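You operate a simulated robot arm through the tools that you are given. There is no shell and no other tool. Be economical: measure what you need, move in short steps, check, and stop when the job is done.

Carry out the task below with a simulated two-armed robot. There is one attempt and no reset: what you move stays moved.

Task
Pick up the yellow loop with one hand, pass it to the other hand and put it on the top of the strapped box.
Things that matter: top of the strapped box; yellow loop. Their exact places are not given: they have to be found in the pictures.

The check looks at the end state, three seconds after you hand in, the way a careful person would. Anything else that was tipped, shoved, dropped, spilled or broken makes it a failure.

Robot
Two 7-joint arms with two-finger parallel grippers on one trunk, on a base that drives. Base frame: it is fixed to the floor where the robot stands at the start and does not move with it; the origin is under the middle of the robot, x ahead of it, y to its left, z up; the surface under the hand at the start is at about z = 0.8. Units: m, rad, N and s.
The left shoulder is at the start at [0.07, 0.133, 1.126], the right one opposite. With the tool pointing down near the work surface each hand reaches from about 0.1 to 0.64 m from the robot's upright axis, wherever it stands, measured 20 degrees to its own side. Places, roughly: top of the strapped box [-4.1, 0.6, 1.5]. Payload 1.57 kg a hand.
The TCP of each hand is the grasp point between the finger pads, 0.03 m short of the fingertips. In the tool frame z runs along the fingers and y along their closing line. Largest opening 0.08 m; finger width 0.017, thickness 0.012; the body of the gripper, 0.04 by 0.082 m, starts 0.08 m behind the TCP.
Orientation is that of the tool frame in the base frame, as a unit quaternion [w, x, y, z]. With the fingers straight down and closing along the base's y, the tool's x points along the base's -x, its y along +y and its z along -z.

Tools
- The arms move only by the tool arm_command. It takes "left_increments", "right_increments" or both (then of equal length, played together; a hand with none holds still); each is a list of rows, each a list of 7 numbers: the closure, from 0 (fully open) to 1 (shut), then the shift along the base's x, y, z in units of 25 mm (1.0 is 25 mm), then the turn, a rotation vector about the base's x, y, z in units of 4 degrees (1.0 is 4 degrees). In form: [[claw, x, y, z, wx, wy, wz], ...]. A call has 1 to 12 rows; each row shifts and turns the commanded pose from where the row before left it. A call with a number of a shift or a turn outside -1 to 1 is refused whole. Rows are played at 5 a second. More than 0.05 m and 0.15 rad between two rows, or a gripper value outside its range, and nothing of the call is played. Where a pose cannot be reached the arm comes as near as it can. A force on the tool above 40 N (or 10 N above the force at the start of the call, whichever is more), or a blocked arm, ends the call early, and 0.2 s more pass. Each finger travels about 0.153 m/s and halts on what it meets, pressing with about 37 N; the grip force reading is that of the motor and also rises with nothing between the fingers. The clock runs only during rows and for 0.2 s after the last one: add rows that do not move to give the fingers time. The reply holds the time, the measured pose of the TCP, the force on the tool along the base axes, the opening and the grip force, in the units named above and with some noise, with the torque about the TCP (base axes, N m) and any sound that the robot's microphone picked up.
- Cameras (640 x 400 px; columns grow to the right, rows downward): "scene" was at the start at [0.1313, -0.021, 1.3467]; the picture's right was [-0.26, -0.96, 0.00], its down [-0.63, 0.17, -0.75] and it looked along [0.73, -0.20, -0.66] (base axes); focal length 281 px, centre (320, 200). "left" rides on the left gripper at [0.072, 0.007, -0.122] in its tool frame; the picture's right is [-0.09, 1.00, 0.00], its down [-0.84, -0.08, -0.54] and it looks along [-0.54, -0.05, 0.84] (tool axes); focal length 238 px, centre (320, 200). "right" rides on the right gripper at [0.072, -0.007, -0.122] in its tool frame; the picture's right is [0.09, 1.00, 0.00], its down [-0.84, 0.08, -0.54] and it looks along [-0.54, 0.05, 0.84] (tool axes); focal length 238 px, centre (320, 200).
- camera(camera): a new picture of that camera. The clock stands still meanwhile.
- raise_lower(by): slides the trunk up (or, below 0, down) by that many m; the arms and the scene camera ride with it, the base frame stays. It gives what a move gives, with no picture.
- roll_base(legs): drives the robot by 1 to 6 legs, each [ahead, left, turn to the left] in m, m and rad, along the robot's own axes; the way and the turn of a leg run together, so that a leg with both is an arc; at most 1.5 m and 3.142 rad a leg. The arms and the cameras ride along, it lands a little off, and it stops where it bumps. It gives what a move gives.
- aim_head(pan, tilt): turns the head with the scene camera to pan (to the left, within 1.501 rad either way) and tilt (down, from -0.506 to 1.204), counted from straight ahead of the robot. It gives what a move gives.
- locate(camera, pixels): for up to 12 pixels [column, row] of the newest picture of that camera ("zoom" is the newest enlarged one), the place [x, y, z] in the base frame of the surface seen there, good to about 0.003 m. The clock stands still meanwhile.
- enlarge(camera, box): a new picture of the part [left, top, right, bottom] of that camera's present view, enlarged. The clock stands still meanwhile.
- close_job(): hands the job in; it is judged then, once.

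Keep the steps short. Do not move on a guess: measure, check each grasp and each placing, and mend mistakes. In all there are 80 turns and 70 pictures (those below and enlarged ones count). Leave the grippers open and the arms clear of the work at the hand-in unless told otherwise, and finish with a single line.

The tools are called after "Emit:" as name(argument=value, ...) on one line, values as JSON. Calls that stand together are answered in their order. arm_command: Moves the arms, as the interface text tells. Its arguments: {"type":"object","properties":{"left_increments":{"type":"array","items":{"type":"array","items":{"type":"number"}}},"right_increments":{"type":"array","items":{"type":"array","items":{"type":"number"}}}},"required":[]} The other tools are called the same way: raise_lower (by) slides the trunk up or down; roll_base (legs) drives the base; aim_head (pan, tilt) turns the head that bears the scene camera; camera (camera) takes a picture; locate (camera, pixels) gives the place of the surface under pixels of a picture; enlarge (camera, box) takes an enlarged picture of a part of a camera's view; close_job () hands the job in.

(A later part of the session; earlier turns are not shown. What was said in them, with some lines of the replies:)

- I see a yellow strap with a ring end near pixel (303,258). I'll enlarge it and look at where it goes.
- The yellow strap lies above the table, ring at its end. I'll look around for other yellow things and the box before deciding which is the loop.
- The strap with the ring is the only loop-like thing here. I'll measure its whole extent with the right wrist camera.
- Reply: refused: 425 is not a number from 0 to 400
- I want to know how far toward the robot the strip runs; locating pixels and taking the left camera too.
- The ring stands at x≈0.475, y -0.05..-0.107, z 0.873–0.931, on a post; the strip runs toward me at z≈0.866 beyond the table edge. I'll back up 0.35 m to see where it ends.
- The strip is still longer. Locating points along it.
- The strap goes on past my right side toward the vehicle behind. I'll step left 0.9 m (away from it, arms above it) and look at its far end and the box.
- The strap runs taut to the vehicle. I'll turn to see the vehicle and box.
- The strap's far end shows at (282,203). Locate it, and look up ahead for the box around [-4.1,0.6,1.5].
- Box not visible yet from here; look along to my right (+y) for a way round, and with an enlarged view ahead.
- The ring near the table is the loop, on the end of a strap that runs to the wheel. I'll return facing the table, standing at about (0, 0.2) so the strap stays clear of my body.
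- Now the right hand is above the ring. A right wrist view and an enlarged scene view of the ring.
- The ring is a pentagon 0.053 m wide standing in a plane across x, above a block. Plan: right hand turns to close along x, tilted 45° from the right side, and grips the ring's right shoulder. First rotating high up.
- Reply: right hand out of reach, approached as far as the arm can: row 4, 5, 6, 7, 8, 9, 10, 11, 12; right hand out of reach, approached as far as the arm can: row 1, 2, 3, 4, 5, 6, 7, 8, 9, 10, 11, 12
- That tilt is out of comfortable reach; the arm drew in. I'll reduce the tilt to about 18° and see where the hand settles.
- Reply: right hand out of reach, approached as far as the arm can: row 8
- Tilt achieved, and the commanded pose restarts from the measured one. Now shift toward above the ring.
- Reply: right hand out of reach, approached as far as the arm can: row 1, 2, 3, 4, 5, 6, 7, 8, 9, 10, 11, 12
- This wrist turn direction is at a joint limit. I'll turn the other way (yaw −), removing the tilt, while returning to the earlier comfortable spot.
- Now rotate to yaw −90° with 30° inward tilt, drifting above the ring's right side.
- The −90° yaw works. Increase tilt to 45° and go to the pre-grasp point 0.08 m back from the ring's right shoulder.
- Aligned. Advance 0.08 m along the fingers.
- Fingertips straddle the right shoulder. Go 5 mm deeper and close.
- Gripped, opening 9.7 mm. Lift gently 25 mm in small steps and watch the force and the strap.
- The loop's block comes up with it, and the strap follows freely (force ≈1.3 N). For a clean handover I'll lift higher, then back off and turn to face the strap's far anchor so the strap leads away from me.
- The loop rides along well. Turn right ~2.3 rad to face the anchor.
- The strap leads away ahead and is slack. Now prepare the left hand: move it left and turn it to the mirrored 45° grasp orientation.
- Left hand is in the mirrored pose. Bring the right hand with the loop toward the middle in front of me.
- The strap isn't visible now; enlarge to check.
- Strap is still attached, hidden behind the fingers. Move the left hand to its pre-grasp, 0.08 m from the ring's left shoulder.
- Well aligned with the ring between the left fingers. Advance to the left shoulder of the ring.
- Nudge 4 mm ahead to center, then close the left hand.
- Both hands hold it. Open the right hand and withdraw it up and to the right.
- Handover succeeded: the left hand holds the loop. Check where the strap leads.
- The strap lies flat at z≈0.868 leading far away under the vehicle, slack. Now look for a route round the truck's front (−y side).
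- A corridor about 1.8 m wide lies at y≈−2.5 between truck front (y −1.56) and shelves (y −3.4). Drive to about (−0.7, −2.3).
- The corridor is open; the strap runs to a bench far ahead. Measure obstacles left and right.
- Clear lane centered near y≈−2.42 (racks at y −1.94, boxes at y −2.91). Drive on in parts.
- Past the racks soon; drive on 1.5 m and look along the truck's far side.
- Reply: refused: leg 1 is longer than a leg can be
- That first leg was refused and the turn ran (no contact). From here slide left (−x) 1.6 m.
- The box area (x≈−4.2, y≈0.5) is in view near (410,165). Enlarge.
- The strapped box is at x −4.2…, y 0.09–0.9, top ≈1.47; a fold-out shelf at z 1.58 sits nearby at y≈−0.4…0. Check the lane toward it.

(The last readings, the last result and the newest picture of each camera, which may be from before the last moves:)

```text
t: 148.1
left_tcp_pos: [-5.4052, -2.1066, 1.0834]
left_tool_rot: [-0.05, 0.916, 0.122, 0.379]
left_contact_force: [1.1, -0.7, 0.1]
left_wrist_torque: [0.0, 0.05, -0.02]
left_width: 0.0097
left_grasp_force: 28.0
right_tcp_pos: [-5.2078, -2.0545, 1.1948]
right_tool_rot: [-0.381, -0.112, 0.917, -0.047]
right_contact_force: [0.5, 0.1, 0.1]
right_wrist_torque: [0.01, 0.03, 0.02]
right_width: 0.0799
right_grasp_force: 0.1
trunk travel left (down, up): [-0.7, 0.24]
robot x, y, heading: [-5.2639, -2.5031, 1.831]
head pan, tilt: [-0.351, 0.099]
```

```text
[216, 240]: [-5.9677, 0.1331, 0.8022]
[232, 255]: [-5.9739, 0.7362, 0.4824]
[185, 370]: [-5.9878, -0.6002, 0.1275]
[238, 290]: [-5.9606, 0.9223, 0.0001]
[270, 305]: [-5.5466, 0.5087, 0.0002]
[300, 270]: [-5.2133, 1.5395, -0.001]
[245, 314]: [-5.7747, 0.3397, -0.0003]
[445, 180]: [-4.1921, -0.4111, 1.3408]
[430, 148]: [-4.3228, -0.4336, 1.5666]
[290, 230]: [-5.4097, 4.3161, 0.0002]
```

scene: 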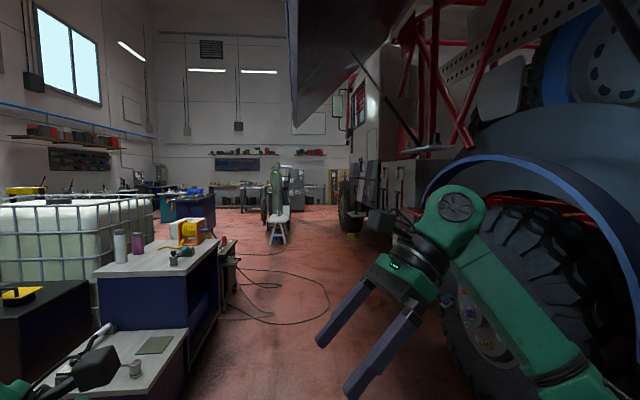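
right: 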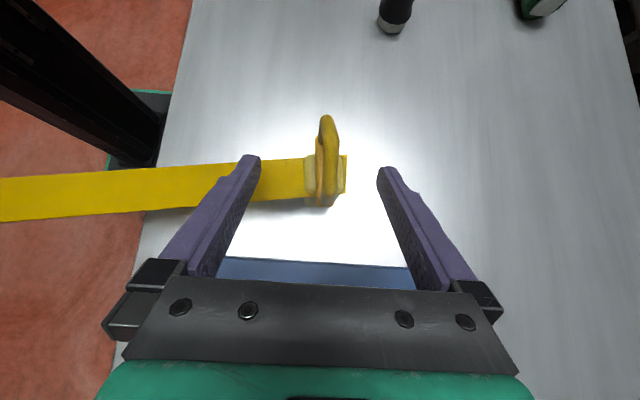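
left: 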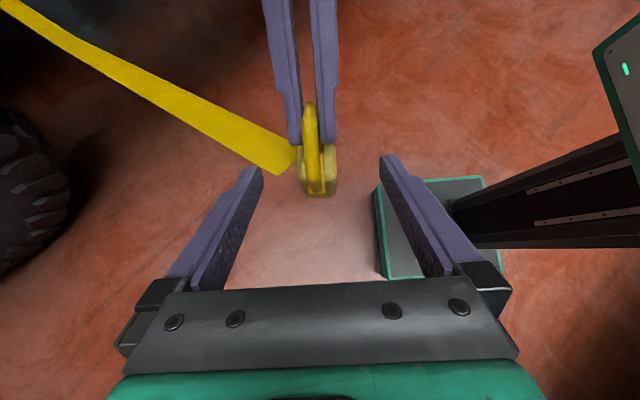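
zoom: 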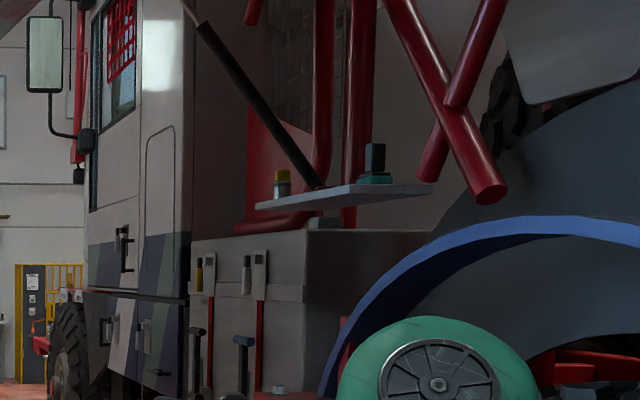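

Lane is clear (x −5.95 to −4.4). Drive to about (−5.1, 0.5), then turn to face the box.

Emit:
roll_base(legs=[[1.4, -0.46, 0], [1.4, -0.46, 0]])

Emit:
roll_base(legs=[[0, 0, -1.83]])

Emit:
aim_head(pan=0, tilt=0.1)

Emit:
raise_lower(by=0.235)

Emit:
camera(camera="scene")

```text
t: 162.3
left_tcp_pos: [-5.3021, 0.8318, 1.083]
left_tool_rot: [-0.055, 0.914, 0.136, 0.378]
left_contact_force: [0.1, 0.2, 0.9]
left_wrist_torque: [-0.08, 0.09, 0.01]
left_width: 0.0097
left_grasp_force: 27.7
right_tcp_pos: [-5.1084, 0.8875, 1.195]
right_tool_rot: [-0.379, -0.126, 0.915, -0.053]
right_contact_force: [-1.1, -0.3, 0.0]
right_wrist_torque: [-0.01, -0.03, -0.01]
right_width: 0.0798
right_grasp_force: 0.0
trunk travel left (down, up): [-0.7, 0.24]
robot x, y, heading: [-5.1451, 0.4344, 1.863]
head pan, tilt: [-0.351, 0.099]
```

```text
t: 167.2
left_tcp_pos: [-4.7251, 0.4731, 1.083]
left_tool_rot: [0.269, 0.657, -0.65, 0.271]
left_contact_force: [0.2, 0.4, -0.4]
left_wrist_torque: [0.07, 0.0, -0.01]
left_width: 0.0098
left_grasp_force: 27.4
right_tcp_pos: [-4.7245, 0.2699, 1.1948]
right_tool_rot: [-0.271, 0.656, 0.65, 0.271]
right_contact_force: [-0.2, 1.0, 0.2]
right_wrist_torque: [0.0, 0.01, -0.03]
right_width: 0.0802
right_grasp_force: 0.1
trunk travel left (down, up): [-0.7, 0.24]
robot x, y, heading: [-5.1523, 0.4377, 0.01]
head pan, tilt: [-0.351, 0.099]
```

```text
t: 168.0
left_tcp_pos: [-4.725, 0.4721, 1.083]
left_tool_rot: [0.27, 0.657, -0.65, 0.271]
left_contact_force: [-0.3, -0.1, 0.1]
left_wrist_torque: [0.1, -0.01, -0.01]
left_width: 0.0091
left_grasp_force: 27.5
right_tcp_pos: [-4.7245, 0.2695, 1.1939]
right_tool_rot: [-0.27, 0.656, 0.65, 0.271]
right_contact_force: [-0.3, 0.3, 0.7]
right_wrist_torque: [-0.01, -0.04, -0.01]
right_width: 0.0802
right_grasp_force: 0.0
trunk travel left (down, up): [-0.7, 0.24]
robot x, y, heading: [-5.1475, 0.4343, 0.009]
head pan, tilt: [0.0, 0.099]
```

```text
t: 170.5
left_tcp_pos: [-4.7252, 0.4733, 1.3184]
left_tool_rot: [0.269, 0.657, -0.649, 0.272]
left_contact_force: [-0.2, -0.1, -1.7]
left_wrist_torque: [0.03, 0.03, 0.01]
left_width: 0.0096
left_grasp_force: 27.7
right_tcp_pos: [-4.7249, 0.2683, 1.4301]
right_tool_rot: [-0.271, 0.656, 0.65, 0.271]
right_contact_force: [-0.4, -0.6, -0.2]
right_wrist_torque: [0.0, 0.0, 0.02]
right_width: 0.0798
right_grasp_force: 0.0
trunk travel left (down, up): [-0.935, 0.005]
robot x, y, heading: [-5.1477, 0.436, 0.01]
head pan, tilt: [0.0, 0.099]
```

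```text
15 pictures are left
```

scene: 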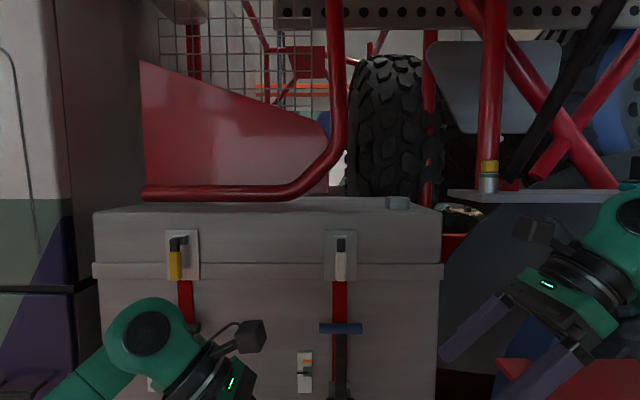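

The strapped box is right ahead: front top edge at row ≈212. Measure its top and surroundings.

Emit:
locate(camera="scene", pixels=[[110, 205], [150, 207], [220, 207], [280, 206], [330, 206], [370, 205], [420, 208], [398, 198], [170, 192], [290, 190], [450, 195], [186, 265]])

Emit:
enlarge(camera="scene", box=[80, 150, 480, 300])

```text
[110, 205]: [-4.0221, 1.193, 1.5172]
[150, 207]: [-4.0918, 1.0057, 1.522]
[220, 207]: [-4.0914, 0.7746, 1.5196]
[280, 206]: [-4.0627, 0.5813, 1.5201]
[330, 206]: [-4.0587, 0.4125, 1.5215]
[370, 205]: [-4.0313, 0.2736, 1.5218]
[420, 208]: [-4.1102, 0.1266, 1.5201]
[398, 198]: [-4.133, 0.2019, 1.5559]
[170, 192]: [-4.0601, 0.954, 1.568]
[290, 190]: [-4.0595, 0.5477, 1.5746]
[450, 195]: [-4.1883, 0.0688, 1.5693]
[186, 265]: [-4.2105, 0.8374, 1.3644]
```

```text
1.60 times, centred on (280, 225) of scene
```

zoom: 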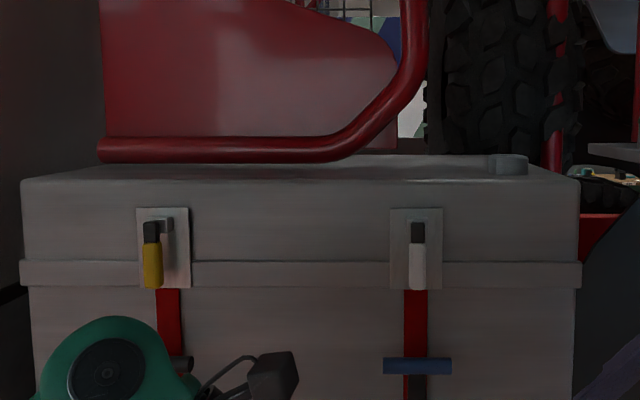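

Box top is z=1.52, front face x≈−4.19, a red pipe above at x≈−4.06 (z≥1.53). I'll place the block near (−4.135, 0.65). First raise the left hand and draw the right hand back out of the way.

Emit:
arm_command(left_increments=[[1, 0, 0, 1, 0, 0, 0], [1, 0, 0, 1, 0, 0, 0], [1, 0, 0, 1, 0, 0, 0], [1, 0, 0, 1, 0, 0, 0], [1, 0, 0, 1, 0, 0, 0], [1, 0, 0, 1, 0, 0, 0], [1, 0, 0, 1, 0, 0, 0], [1, 0, 0, 1, 0, 0, 0], [1, 0, 0, 1, 0, 0, 0], [1, 0, 0, 1, 0, 0, 0], [1, 0, 0, 1, 0, 0, 0], [1, 0, 0, 1, 0, 0, 0]], right_increments=[[0, -0.5, -0.2, -0.4, 0, 0, 0], [0, -0.5, -0.2, -0.4, 0, 0, 0], [0, -0.5, -0.2, -0.4, 0, 0, 0], [0, -0.5, -0.2, -0.4, 0, 0, 0], [0, -0.5, -0.2, -0.4, 0, 0, 0], [0, -0.5, -0.2, -0.4, 0, 0, 0], [0, -0.5, -0.2, -0.4, 0, 0, 0], [0, -0.5, -0.2, -0.4, 0, 0, 0], [0, -0.5, -0.2, -0.4, 0, 0, 0], [0, -0.5, -0.2, -0.4, 0, 0, 0], [0, -0.5, -0.2, -0.4, 0, 0, 0], [0, 0, 0, 0, 0, 0, 0]])

```text
t: 173.1
left_tcp_pos: [-4.7277, 0.4684, 1.6069]
left_tool_rot: [0.271, 0.657, -0.653, 0.261]
left_contact_force: [-0.2, 0.1, -2.4]
left_wrist_torque: [0.1, -0.01, -0.03]
left_width: 0.0093
left_grasp_force: 27.6
left hand out of reach, approached as far as the arm can: row 12
right_tcp_pos: [-4.8632, 0.2125, 1.319]
right_tool_rot: [-0.27, 0.656, 0.65, 0.272]
right_contact_force: [0.5, -0.3, 0.5]
right_wrist_torque: [0.01, 0.0, -0.01]
right_width: 0.0801
right_grasp_force: 0.0
trunk travel left (down, up): [-0.935, 0.005]
robot x, y, heading: [-5.1466, 0.4341, 0.012]
head pan, tilt: [0.0, 0.099]
```

The arm tops out at z≈1.607, I need ≈1.65. Turning the hand about the vertical so the wrist comes nearer my side should give height; try 45° while dropping a bit.

Emit:
arm_command(left_increments=[[1, 0, 0, -0.2, 0, 0, 0.95], [1, 0, 0, -0.2, 0, 0, 0.95], [1, 0, 0, -0.2, 0, 0, 0.95], [1, 0, 0, -0.2, 0, 0, 0.95], [1, 0, 0, -0.2, 0, 0, 0.95], [1, 0, 0, -0.2, 0, 0, 0.95], [1, 0, 0, 0, 0, 0, 0.95], [1, 0, 0, 0, 0, 0, 0.95], [1, 0, 0, 0, 0, 0, 0.95], [1, 0, 0, 0, 0, 0, 0.95], [1, 0, 0, 0, 0, 0, 0.95], [1, 0, 0, 0, 0, 0, 0.95]])

Emit:
arm_command(left_increments=[[1, 0, 0, 0.7, 0, 0, 0], [1, 0, 0, 0.7, 0, 0, 0], [1, 0, 0, 0.7, 0, 0, 0], [1, 0, 0, 0.7, 0, 0, 0], [1, 0, 0, 0.7, 0, 0, 0], [1, 0, 0, 0, 0, 0, 0]])

```text
t: 175.7
left_tcp_pos: [-4.7249, 0.474, 1.5875]
left_tool_rot: [0.141, 0.858, -0.343, 0.355]
left_contact_force: [0.4, 0.5, -1.7]
left_wrist_torque: [0.08, 0.05, -0.02]
left_width: 0.0096
left_grasp_force: 27.7
right_tcp_pos: [-4.8634, 0.2143, 1.319]
right_tool_rot: [-0.271, 0.655, 0.651, 0.272]
right_contact_force: [-0.7, 0.2, -0.6]
right_wrist_torque: [0.01, -0.03, 0.02]
right_width: 0.0798
right_grasp_force: 0.0
trunk travel left (down, up): [-0.935, 0.005]
robot x, y, heading: [-5.1533, 0.4373, 0.013]
head pan, tilt: [0.0, 0.099]
```

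```text
t: 177.1
left_tcp_pos: [-4.7257, 0.4729, 1.675]
left_tool_rot: [0.143, 0.857, -0.345, 0.354]
left_contact_force: [0.0, -0.6, -2.8]
left_wrist_torque: [0.04, 0.05, -0.01]
left_width: 0.0094
left_grasp_force: 28.2
right_tcp_pos: [-4.8631, 0.2128, 1.3201]
right_tool_rot: [-0.27, 0.656, 0.651, 0.271]
right_contact_force: [-0.5, 0.1, 0.2]
right_wrist_torque: [-0.02, -0.01, 0.0]
right_width: 0.08
right_grasp_force: 0.1
trunk travel left (down, up): [-0.935, 0.005]
robot x, y, heading: [-5.1504, 0.4327, 0.011]
head pan, tilt: [0.0, 0.099]
```

Now at z 1.675 with room. Draw the right hand back a bit more, and slide left 0.3 m.

Emit:
arm_command(right_increments=[[0, -0.6, -0.3, 0, 0, 0, 0], [0, -0.6, -0.3, 0, 0, 0, 0], [0, -0.6, -0.3, 0, 0, 0, 0], [0, -0.6, -0.3, 0, 0, 0, 0], [0, -0.6, -0.3, 0, 0, 0, 0]])

Emit:
roll_base(legs=[[0, 0.28, -0.01], [0.4, 0, 0]])

Emit:
aim_head(pan=0.1, tilt=0.25)

Emit:
camera(camera="scene")

Emit:
camera(camera="left")

```text
t: 178.3
left_tcp_pos: [-4.7264, 0.4736, 1.6771]
left_tool_rot: [0.142, 0.857, -0.345, 0.354]
left_contact_force: [0.6, -0.1, -1.8]
left_wrist_torque: [0.08, 0.05, 0.0]
left_width: 0.0096
left_grasp_force: 27.6
right_tcp_pos: [-4.9402, 0.1766, 1.3198]
right_tool_rot: [-0.27, 0.655, 0.651, 0.271]
right_contact_force: [-0.6, 0.5, 0.0]
right_wrist_torque: [0.0, 0.02, 0.03]
right_width: 0.0803
right_grasp_force: 0.0
trunk travel left (down, up): [-0.935, 0.005]
robot x, y, heading: [-5.1463, 0.4371, 0.012]
head pan, tilt: [0.0, 0.099]
```

```text
t: 182.4
left_tcp_pos: [-4.3251, 0.7494, 1.6756]
left_tool_rot: [0.144, 0.855, -0.35, 0.354]
left_contact_force: [-0.2, 0.3, -1.6]
left_wrist_torque: [0.07, 0.1, 0.0]
left_width: 0.0096
left_grasp_force: 27.8
right_tcp_pos: [-4.5405, 0.4559, 1.3196]
right_tool_rot: [-0.268, 0.659, 0.647, 0.274]
right_contact_force: [-0.1, 0.4, -0.9]
right_wrist_torque: [-0.03, -0.02, -0.02]
right_width: 0.0798
right_grasp_force: 0.0
trunk travel left (down, up): [-0.935, 0.005]
robot x, y, heading: [-4.7415, 0.7127, 0.002]
head pan, tilt: [0.0, 0.099]
```

```text
t: 183.1
left_tcp_pos: [-4.3237, 0.7496, 1.6749]
left_tool_rot: [0.144, 0.856, -0.349, 0.353]
left_contact_force: [-0.5, -0.3, -2.5]
left_wrist_torque: [0.07, 0.06, 0.01]
left_width: 0.0095
left_grasp_force: 27.3
right_tcp_pos: [-4.538, 0.4559, 1.3192]
right_tool_rot: [-0.269, 0.659, 0.647, 0.272]
right_contact_force: [0.9, 0.9, 0.0]
right_wrist_torque: [0.01, 0.02, 0.0]
right_width: 0.0802
right_grasp_force: 0.1
trunk travel left (down, up): [-0.935, 0.005]
robot x, y, heading: [-4.745, 0.7166, 0.002]
head pan, tilt: [0.099, 0.25]
```

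```text
13 pictures are left
```

scene: 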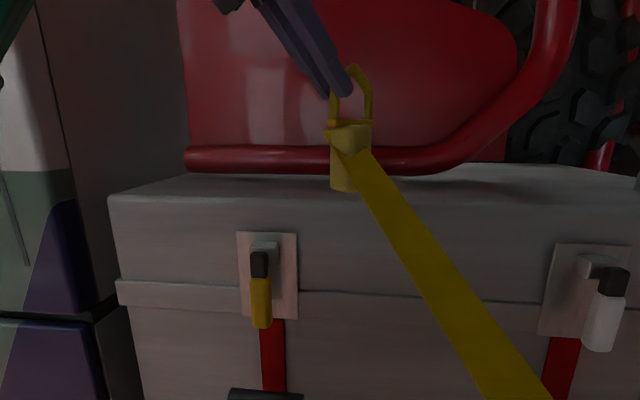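

```text
12 pictures are left
```

left: 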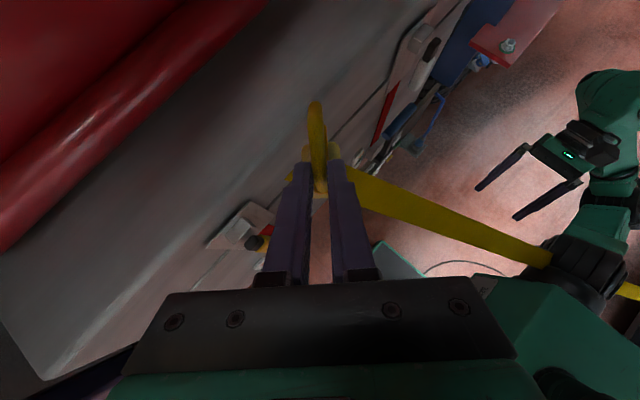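

The loop hangs over in front of the box top. Measure block bottom, box edge, and pipe.

Emit:
locate(camera="scene", pixels=[[342, 185], [340, 165], [220, 182], [220, 199], [220, 165], [420, 160], [420, 180], [420, 203], [355, 85], [480, 190], [250, 155]])

Emit:
locate(camera="left", pixels=[[150, 130], [130, 190], [180, 200], [230, 130], [80, 300], [110, 100]])

```text
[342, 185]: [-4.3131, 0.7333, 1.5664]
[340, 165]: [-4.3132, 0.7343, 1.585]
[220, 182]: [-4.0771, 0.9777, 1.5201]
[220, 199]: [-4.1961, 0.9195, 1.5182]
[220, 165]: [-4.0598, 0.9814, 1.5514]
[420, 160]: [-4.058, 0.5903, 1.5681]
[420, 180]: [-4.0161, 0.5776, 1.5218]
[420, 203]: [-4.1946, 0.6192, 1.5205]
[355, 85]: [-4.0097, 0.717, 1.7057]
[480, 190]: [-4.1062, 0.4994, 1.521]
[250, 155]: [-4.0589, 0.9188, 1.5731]
```

```text
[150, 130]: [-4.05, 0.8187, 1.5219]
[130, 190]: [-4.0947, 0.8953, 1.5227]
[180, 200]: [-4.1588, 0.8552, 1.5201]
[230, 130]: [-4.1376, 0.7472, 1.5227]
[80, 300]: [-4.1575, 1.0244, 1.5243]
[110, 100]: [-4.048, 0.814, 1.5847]
```

Box front edge x=−4.20, pipe at −4.06; block centre now ≈(−4.298, 0.724). Drive ahead 0.165 m so it hangs over the top at x≈−4.133.

Emit:
roll_base(legs=[[0.165, 0, 0]])

Emit:
camera(camera="scene")

Emit:
locate(camera="scene", pixels=[[348, 150], [345, 170], [345, 180], [345, 190], [380, 205], [300, 205]])

```text
t: 184.5
left_tcp_pos: [-4.157, 0.7493, 1.6776]
left_tool_rot: [0.143, 0.855, -0.349, 0.355]
left_contact_force: [0.3, 0.8, -2.0]
left_wrist_torque: [0.05, 0.04, 0.03]
left_width: 0.0096
left_grasp_force: 27.7
right_tcp_pos: [-4.3727, 0.4538, 1.32]
right_tool_rot: [-0.268, 0.659, 0.647, 0.274]
right_contact_force: [-1.3, -0.1, -0.7]
right_wrist_torque: [0.03, 0.03, 0.0]
right_width: 0.0799
right_grasp_force: 0.1
trunk travel left (down, up): [-0.935, 0.005]
robot x, y, heading: [-4.5763, 0.72, -0.001]
head pan, tilt: [0.099, 0.25]
```

```text
11 pictures are left
```

scene: 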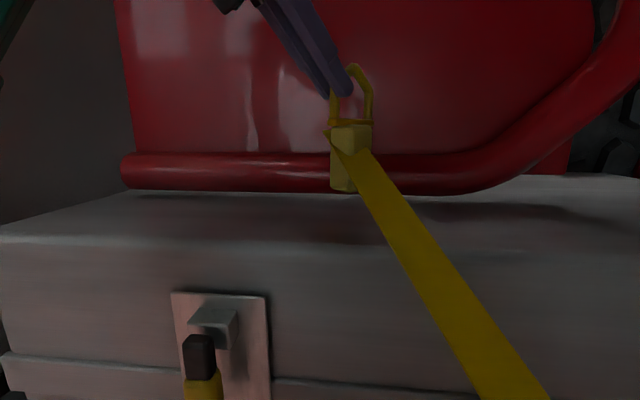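

```text
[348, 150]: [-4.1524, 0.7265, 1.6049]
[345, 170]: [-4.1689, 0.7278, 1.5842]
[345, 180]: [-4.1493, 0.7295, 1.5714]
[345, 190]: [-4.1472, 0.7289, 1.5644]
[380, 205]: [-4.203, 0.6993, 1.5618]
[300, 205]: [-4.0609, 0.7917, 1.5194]
```

Block is over the top, bottom ≈1.56. Lower 30 mm, then creep.

Emit:
arm_command(left_increments=[[1, 0, 0, -0.3, 0, 0, 0], [1, 0, 0, -0.3, 0, 0, 0], [1, 0, 0, -0.3, 0, 0, 0], [1, 0, 0, -0.3, 0, 0, 0], [1, 0, 0, 0, 0, 0, 0]])

Emit:
arm_command(left_increments=[[1, 0, 0, -0.1, 0, 0, 0], [1, 0, 0, -0.1, 0, 0, 0], [1, 0, 0, -0.1, 0, 0, 0], [1, 0, 0, 0, 0, 0, 0]])

Emit:
enlarge(camera="scene", box=[270, 60, 430, 260])

```text
t: 185.7
left_tcp_pos: [-4.1524, 0.7513, 1.6478]
left_tool_rot: [0.144, 0.856, -0.349, 0.353]
left_contact_force: [0.1, 0.6, -2.9]
left_wrist_torque: [0.07, 0.07, 0.01]
left_width: 0.0096
left_grasp_force: 27.7
right_tcp_pos: [-4.3678, 0.4552, 1.3197]
right_tool_rot: [-0.269, 0.659, 0.647, 0.273]
right_contact_force: [0.0, 0.9, 0.5]
right_wrist_torque: [-0.03, -0.01, -0.03]
right_width: 0.08
right_grasp_force: 0.1
trunk travel left (down, up): [-0.935, 0.005]
robot x, y, heading: [-4.5732, 0.7163, 0.001]
head pan, tilt: [0.099, 0.25]
```

```text
t: 186.7
left_tcp_pos: [-4.1528, 0.7502, 1.6388]
left_tool_rot: [0.145, 0.855, -0.349, 0.354]
left_contact_force: [1.2, 0.2, 3.6]
left_wrist_torque: [-0.19, -0.26, 0.02]
left_width: 0.0091
left_grasp_force: 28.1
right_tcp_pos: [-4.3689, 0.4546, 1.3198]
right_tool_rot: [-0.269, 0.66, 0.647, 0.273]
right_contact_force: [-0.8, 0.2, -0.1]
right_wrist_torque: [0.05, -0.01, 0.02]
right_width: 0.08
right_grasp_force: 0.2
trunk travel left (down, up): [-0.935, 0.005]
robot x, y, heading: [-4.5745, 0.7149, -0.002]
head pan, tilt: [0.099, 0.25]
```

```text
2.00 times, centred on (350, 160) of scene
```

zoom: 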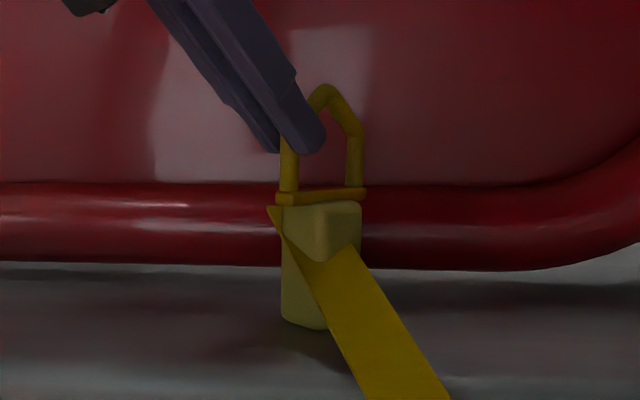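

The block rests on the top (force reversed to +3.6 N) and stands upright. Open the left hand only, then check.

Emit:
arm_command(left_increments=[[0.8, 0, 0, 0, 0, 0, 0], [0.6, 0, 0, 0, 0, 0, 0], [0.5, 0, 0, 0, 0, 0, 0], [0.4, 0, 0, 0, 0, 0, 0], [0.4, 0, 0, 0, 0, 0, 0]])

Emit:
enlarge(camera="scene", box=[270, 60, 430, 260])

```text
t: 187.9
left_tcp_pos: [-4.1513, 0.7489, 1.6384]
left_tool_rot: [0.144, 0.856, -0.349, 0.353]
left_contact_force: [0.2, -0.3, 0.5]
left_wrist_torque: [-0.02, 0.01, -0.01]
left_width: 0.0479
left_grasp_force: 0.0
right_tcp_pos: [-4.3672, 0.455, 1.3194]
right_tool_rot: [-0.269, 0.66, 0.646, 0.273]
right_contact_force: [-0.5, 0.0, -0.2]
right_wrist_torque: [-0.02, 0.01, 0.03]
right_width: 0.0798
right_grasp_force: 0.0
trunk travel left (down, up): [-0.935, 0.005]
robot x, y, heading: [-4.5798, 0.7127, 0.001]
head pan, tilt: [0.099, 0.25]
```

```text
2.00 times, centred on (350, 160) of scene
```

zoom: 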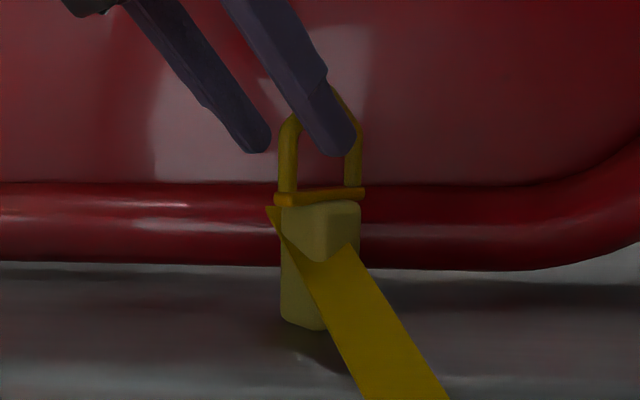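

Loop stands by itself, unmoved. Withdraw the hand along its own axis (back, left, up).

Emit:
arm_command(left_increments=[[0.4, -0.24, 0.24, 0.34, 0, 0, 0], [0.4, -0.24, 0.24, 0.34, 0, 0, 0], [0.4, -0.24, 0.24, 0.34, 0, 0, 0], [0.4, -0.24, 0.24, 0.34, 0, 0, 0], [0.4, -0.24, 0.24, 0.34, 0, 0, 0], [0.4, -0.24, 0.24, 0.34, 0, 0, 0], [0.2, -0.6, 0.3, 0, 0, 0, 0], [0, -0.6, 0.3, 0, 0, 0, 0], [0, -0.6, 0.3, 0, 0, 0, 0], [0, -0.6, 0.3, 0, 0, 0, 0]])

Emit:
camera(camera="scene")

```text
t: 190.1
left_tcp_pos: [-4.2488, 0.8174, 1.6894]
left_tool_rot: [0.144, 0.856, -0.349, 0.354]
left_contact_force: [-0.2, 0.0, -0.2]
left_wrist_torque: [-0.04, 0.02, -0.01]
left_width: 0.08
left_grasp_force: 0.1
right_tcp_pos: [-4.3693, 0.4563, 1.3201]
right_tool_rot: [-0.268, 0.659, 0.647, 0.273]
right_contact_force: [1.5, -0.5, -0.9]
right_wrist_torque: [0.0, 0.0, 0.0]
right_width: 0.0801
right_grasp_force: 0.0
trunk travel left (down, up): [-0.935, 0.005]
robot x, y, heading: [-4.5759, 0.7134, 0.0]
head pan, tilt: [0.099, 0.25]
```

```text
8 pictures are left
```

scene: 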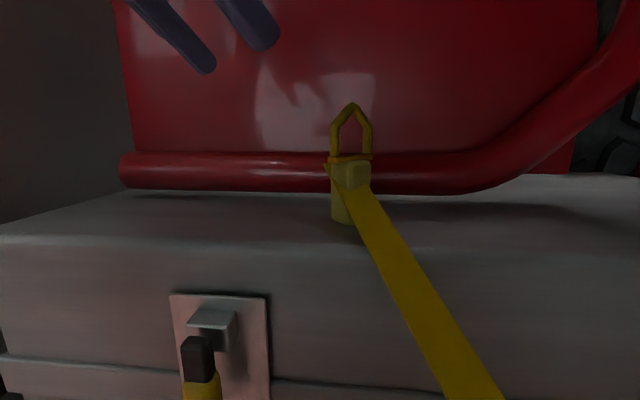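

The loop stands on the box top, hand is clear. Move the left hand back a little more, then a last check.

Emit:
arm_command(left_increments=[[0, -0.7, 0.3, 0, 0, 0, 0], [0, -0.7, 0.3, 0, 0, 0, 0], [0, -0.7, 0.3, 0, 0, 0, 0], [0, -0.7, 0.3, 0, 0, 0, 0], [0, 0, 0, 0, 0, 0, 0], [0, 0, 0, 0, 0, 0, 0], [0, 0, 0, 0, 0, 0, 0], [0, 0, 0, 0, 0, 0, 0], [0, 0, 0, 0, 0, 0, 0], [0, 0, 0, 0, 0, 0, 0]])

Emit:
camera(camera="scene")

Emit:
locate(camera="scene", pixels=[[345, 215], [350, 175], [352, 105], [300, 225]])

```text
t: 192.3
left_tcp_pos: [-4.319, 0.8456, 1.6901]
left_tool_rot: [0.144, 0.856, -0.349, 0.354]
left_contact_force: [-0.1, -0.4, -0.1]
left_wrist_torque: [0.04, -0.01, 0.02]
left_width: 0.08
left_grasp_force: 0.1
right_tcp_pos: [-4.3677, 0.4548, 1.3192]
right_tool_rot: [-0.268, 0.66, 0.647, 0.273]
right_contact_force: [0.5, 0.3, -0.1]
right_wrist_torque: [-0.01, 0.0, 0.02]
right_width: 0.0799
right_grasp_force: 0.1
trunk travel left (down, up): [-0.935, 0.005]
robot x, y, heading: [-4.5718, 0.7127, -0.004]
head pan, tilt: [0.099, 0.25]
```

```text
7 pictures are left
```

scene: 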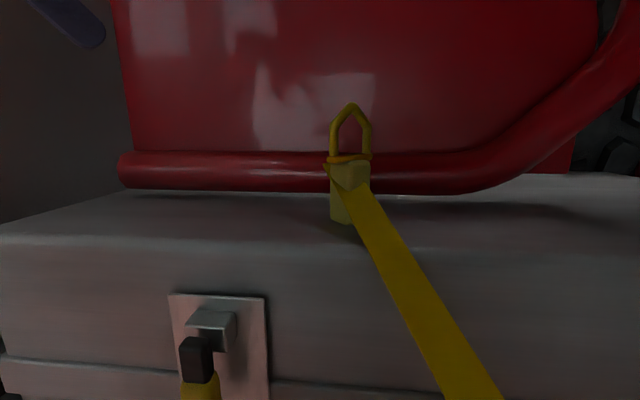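

```text
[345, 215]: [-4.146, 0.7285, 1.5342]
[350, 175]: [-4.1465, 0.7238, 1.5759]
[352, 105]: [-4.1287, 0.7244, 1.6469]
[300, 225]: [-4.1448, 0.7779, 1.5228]
```

The loop stands upright and still on the box top, both grippers are open and clear. Handing in.

Emit:
close_job()

```text
The job is handed in.
```

The yellow loop was picked up with the right hand, passed to the left hand, and stands upright on top of the strapped box, with both grippers open and clear.
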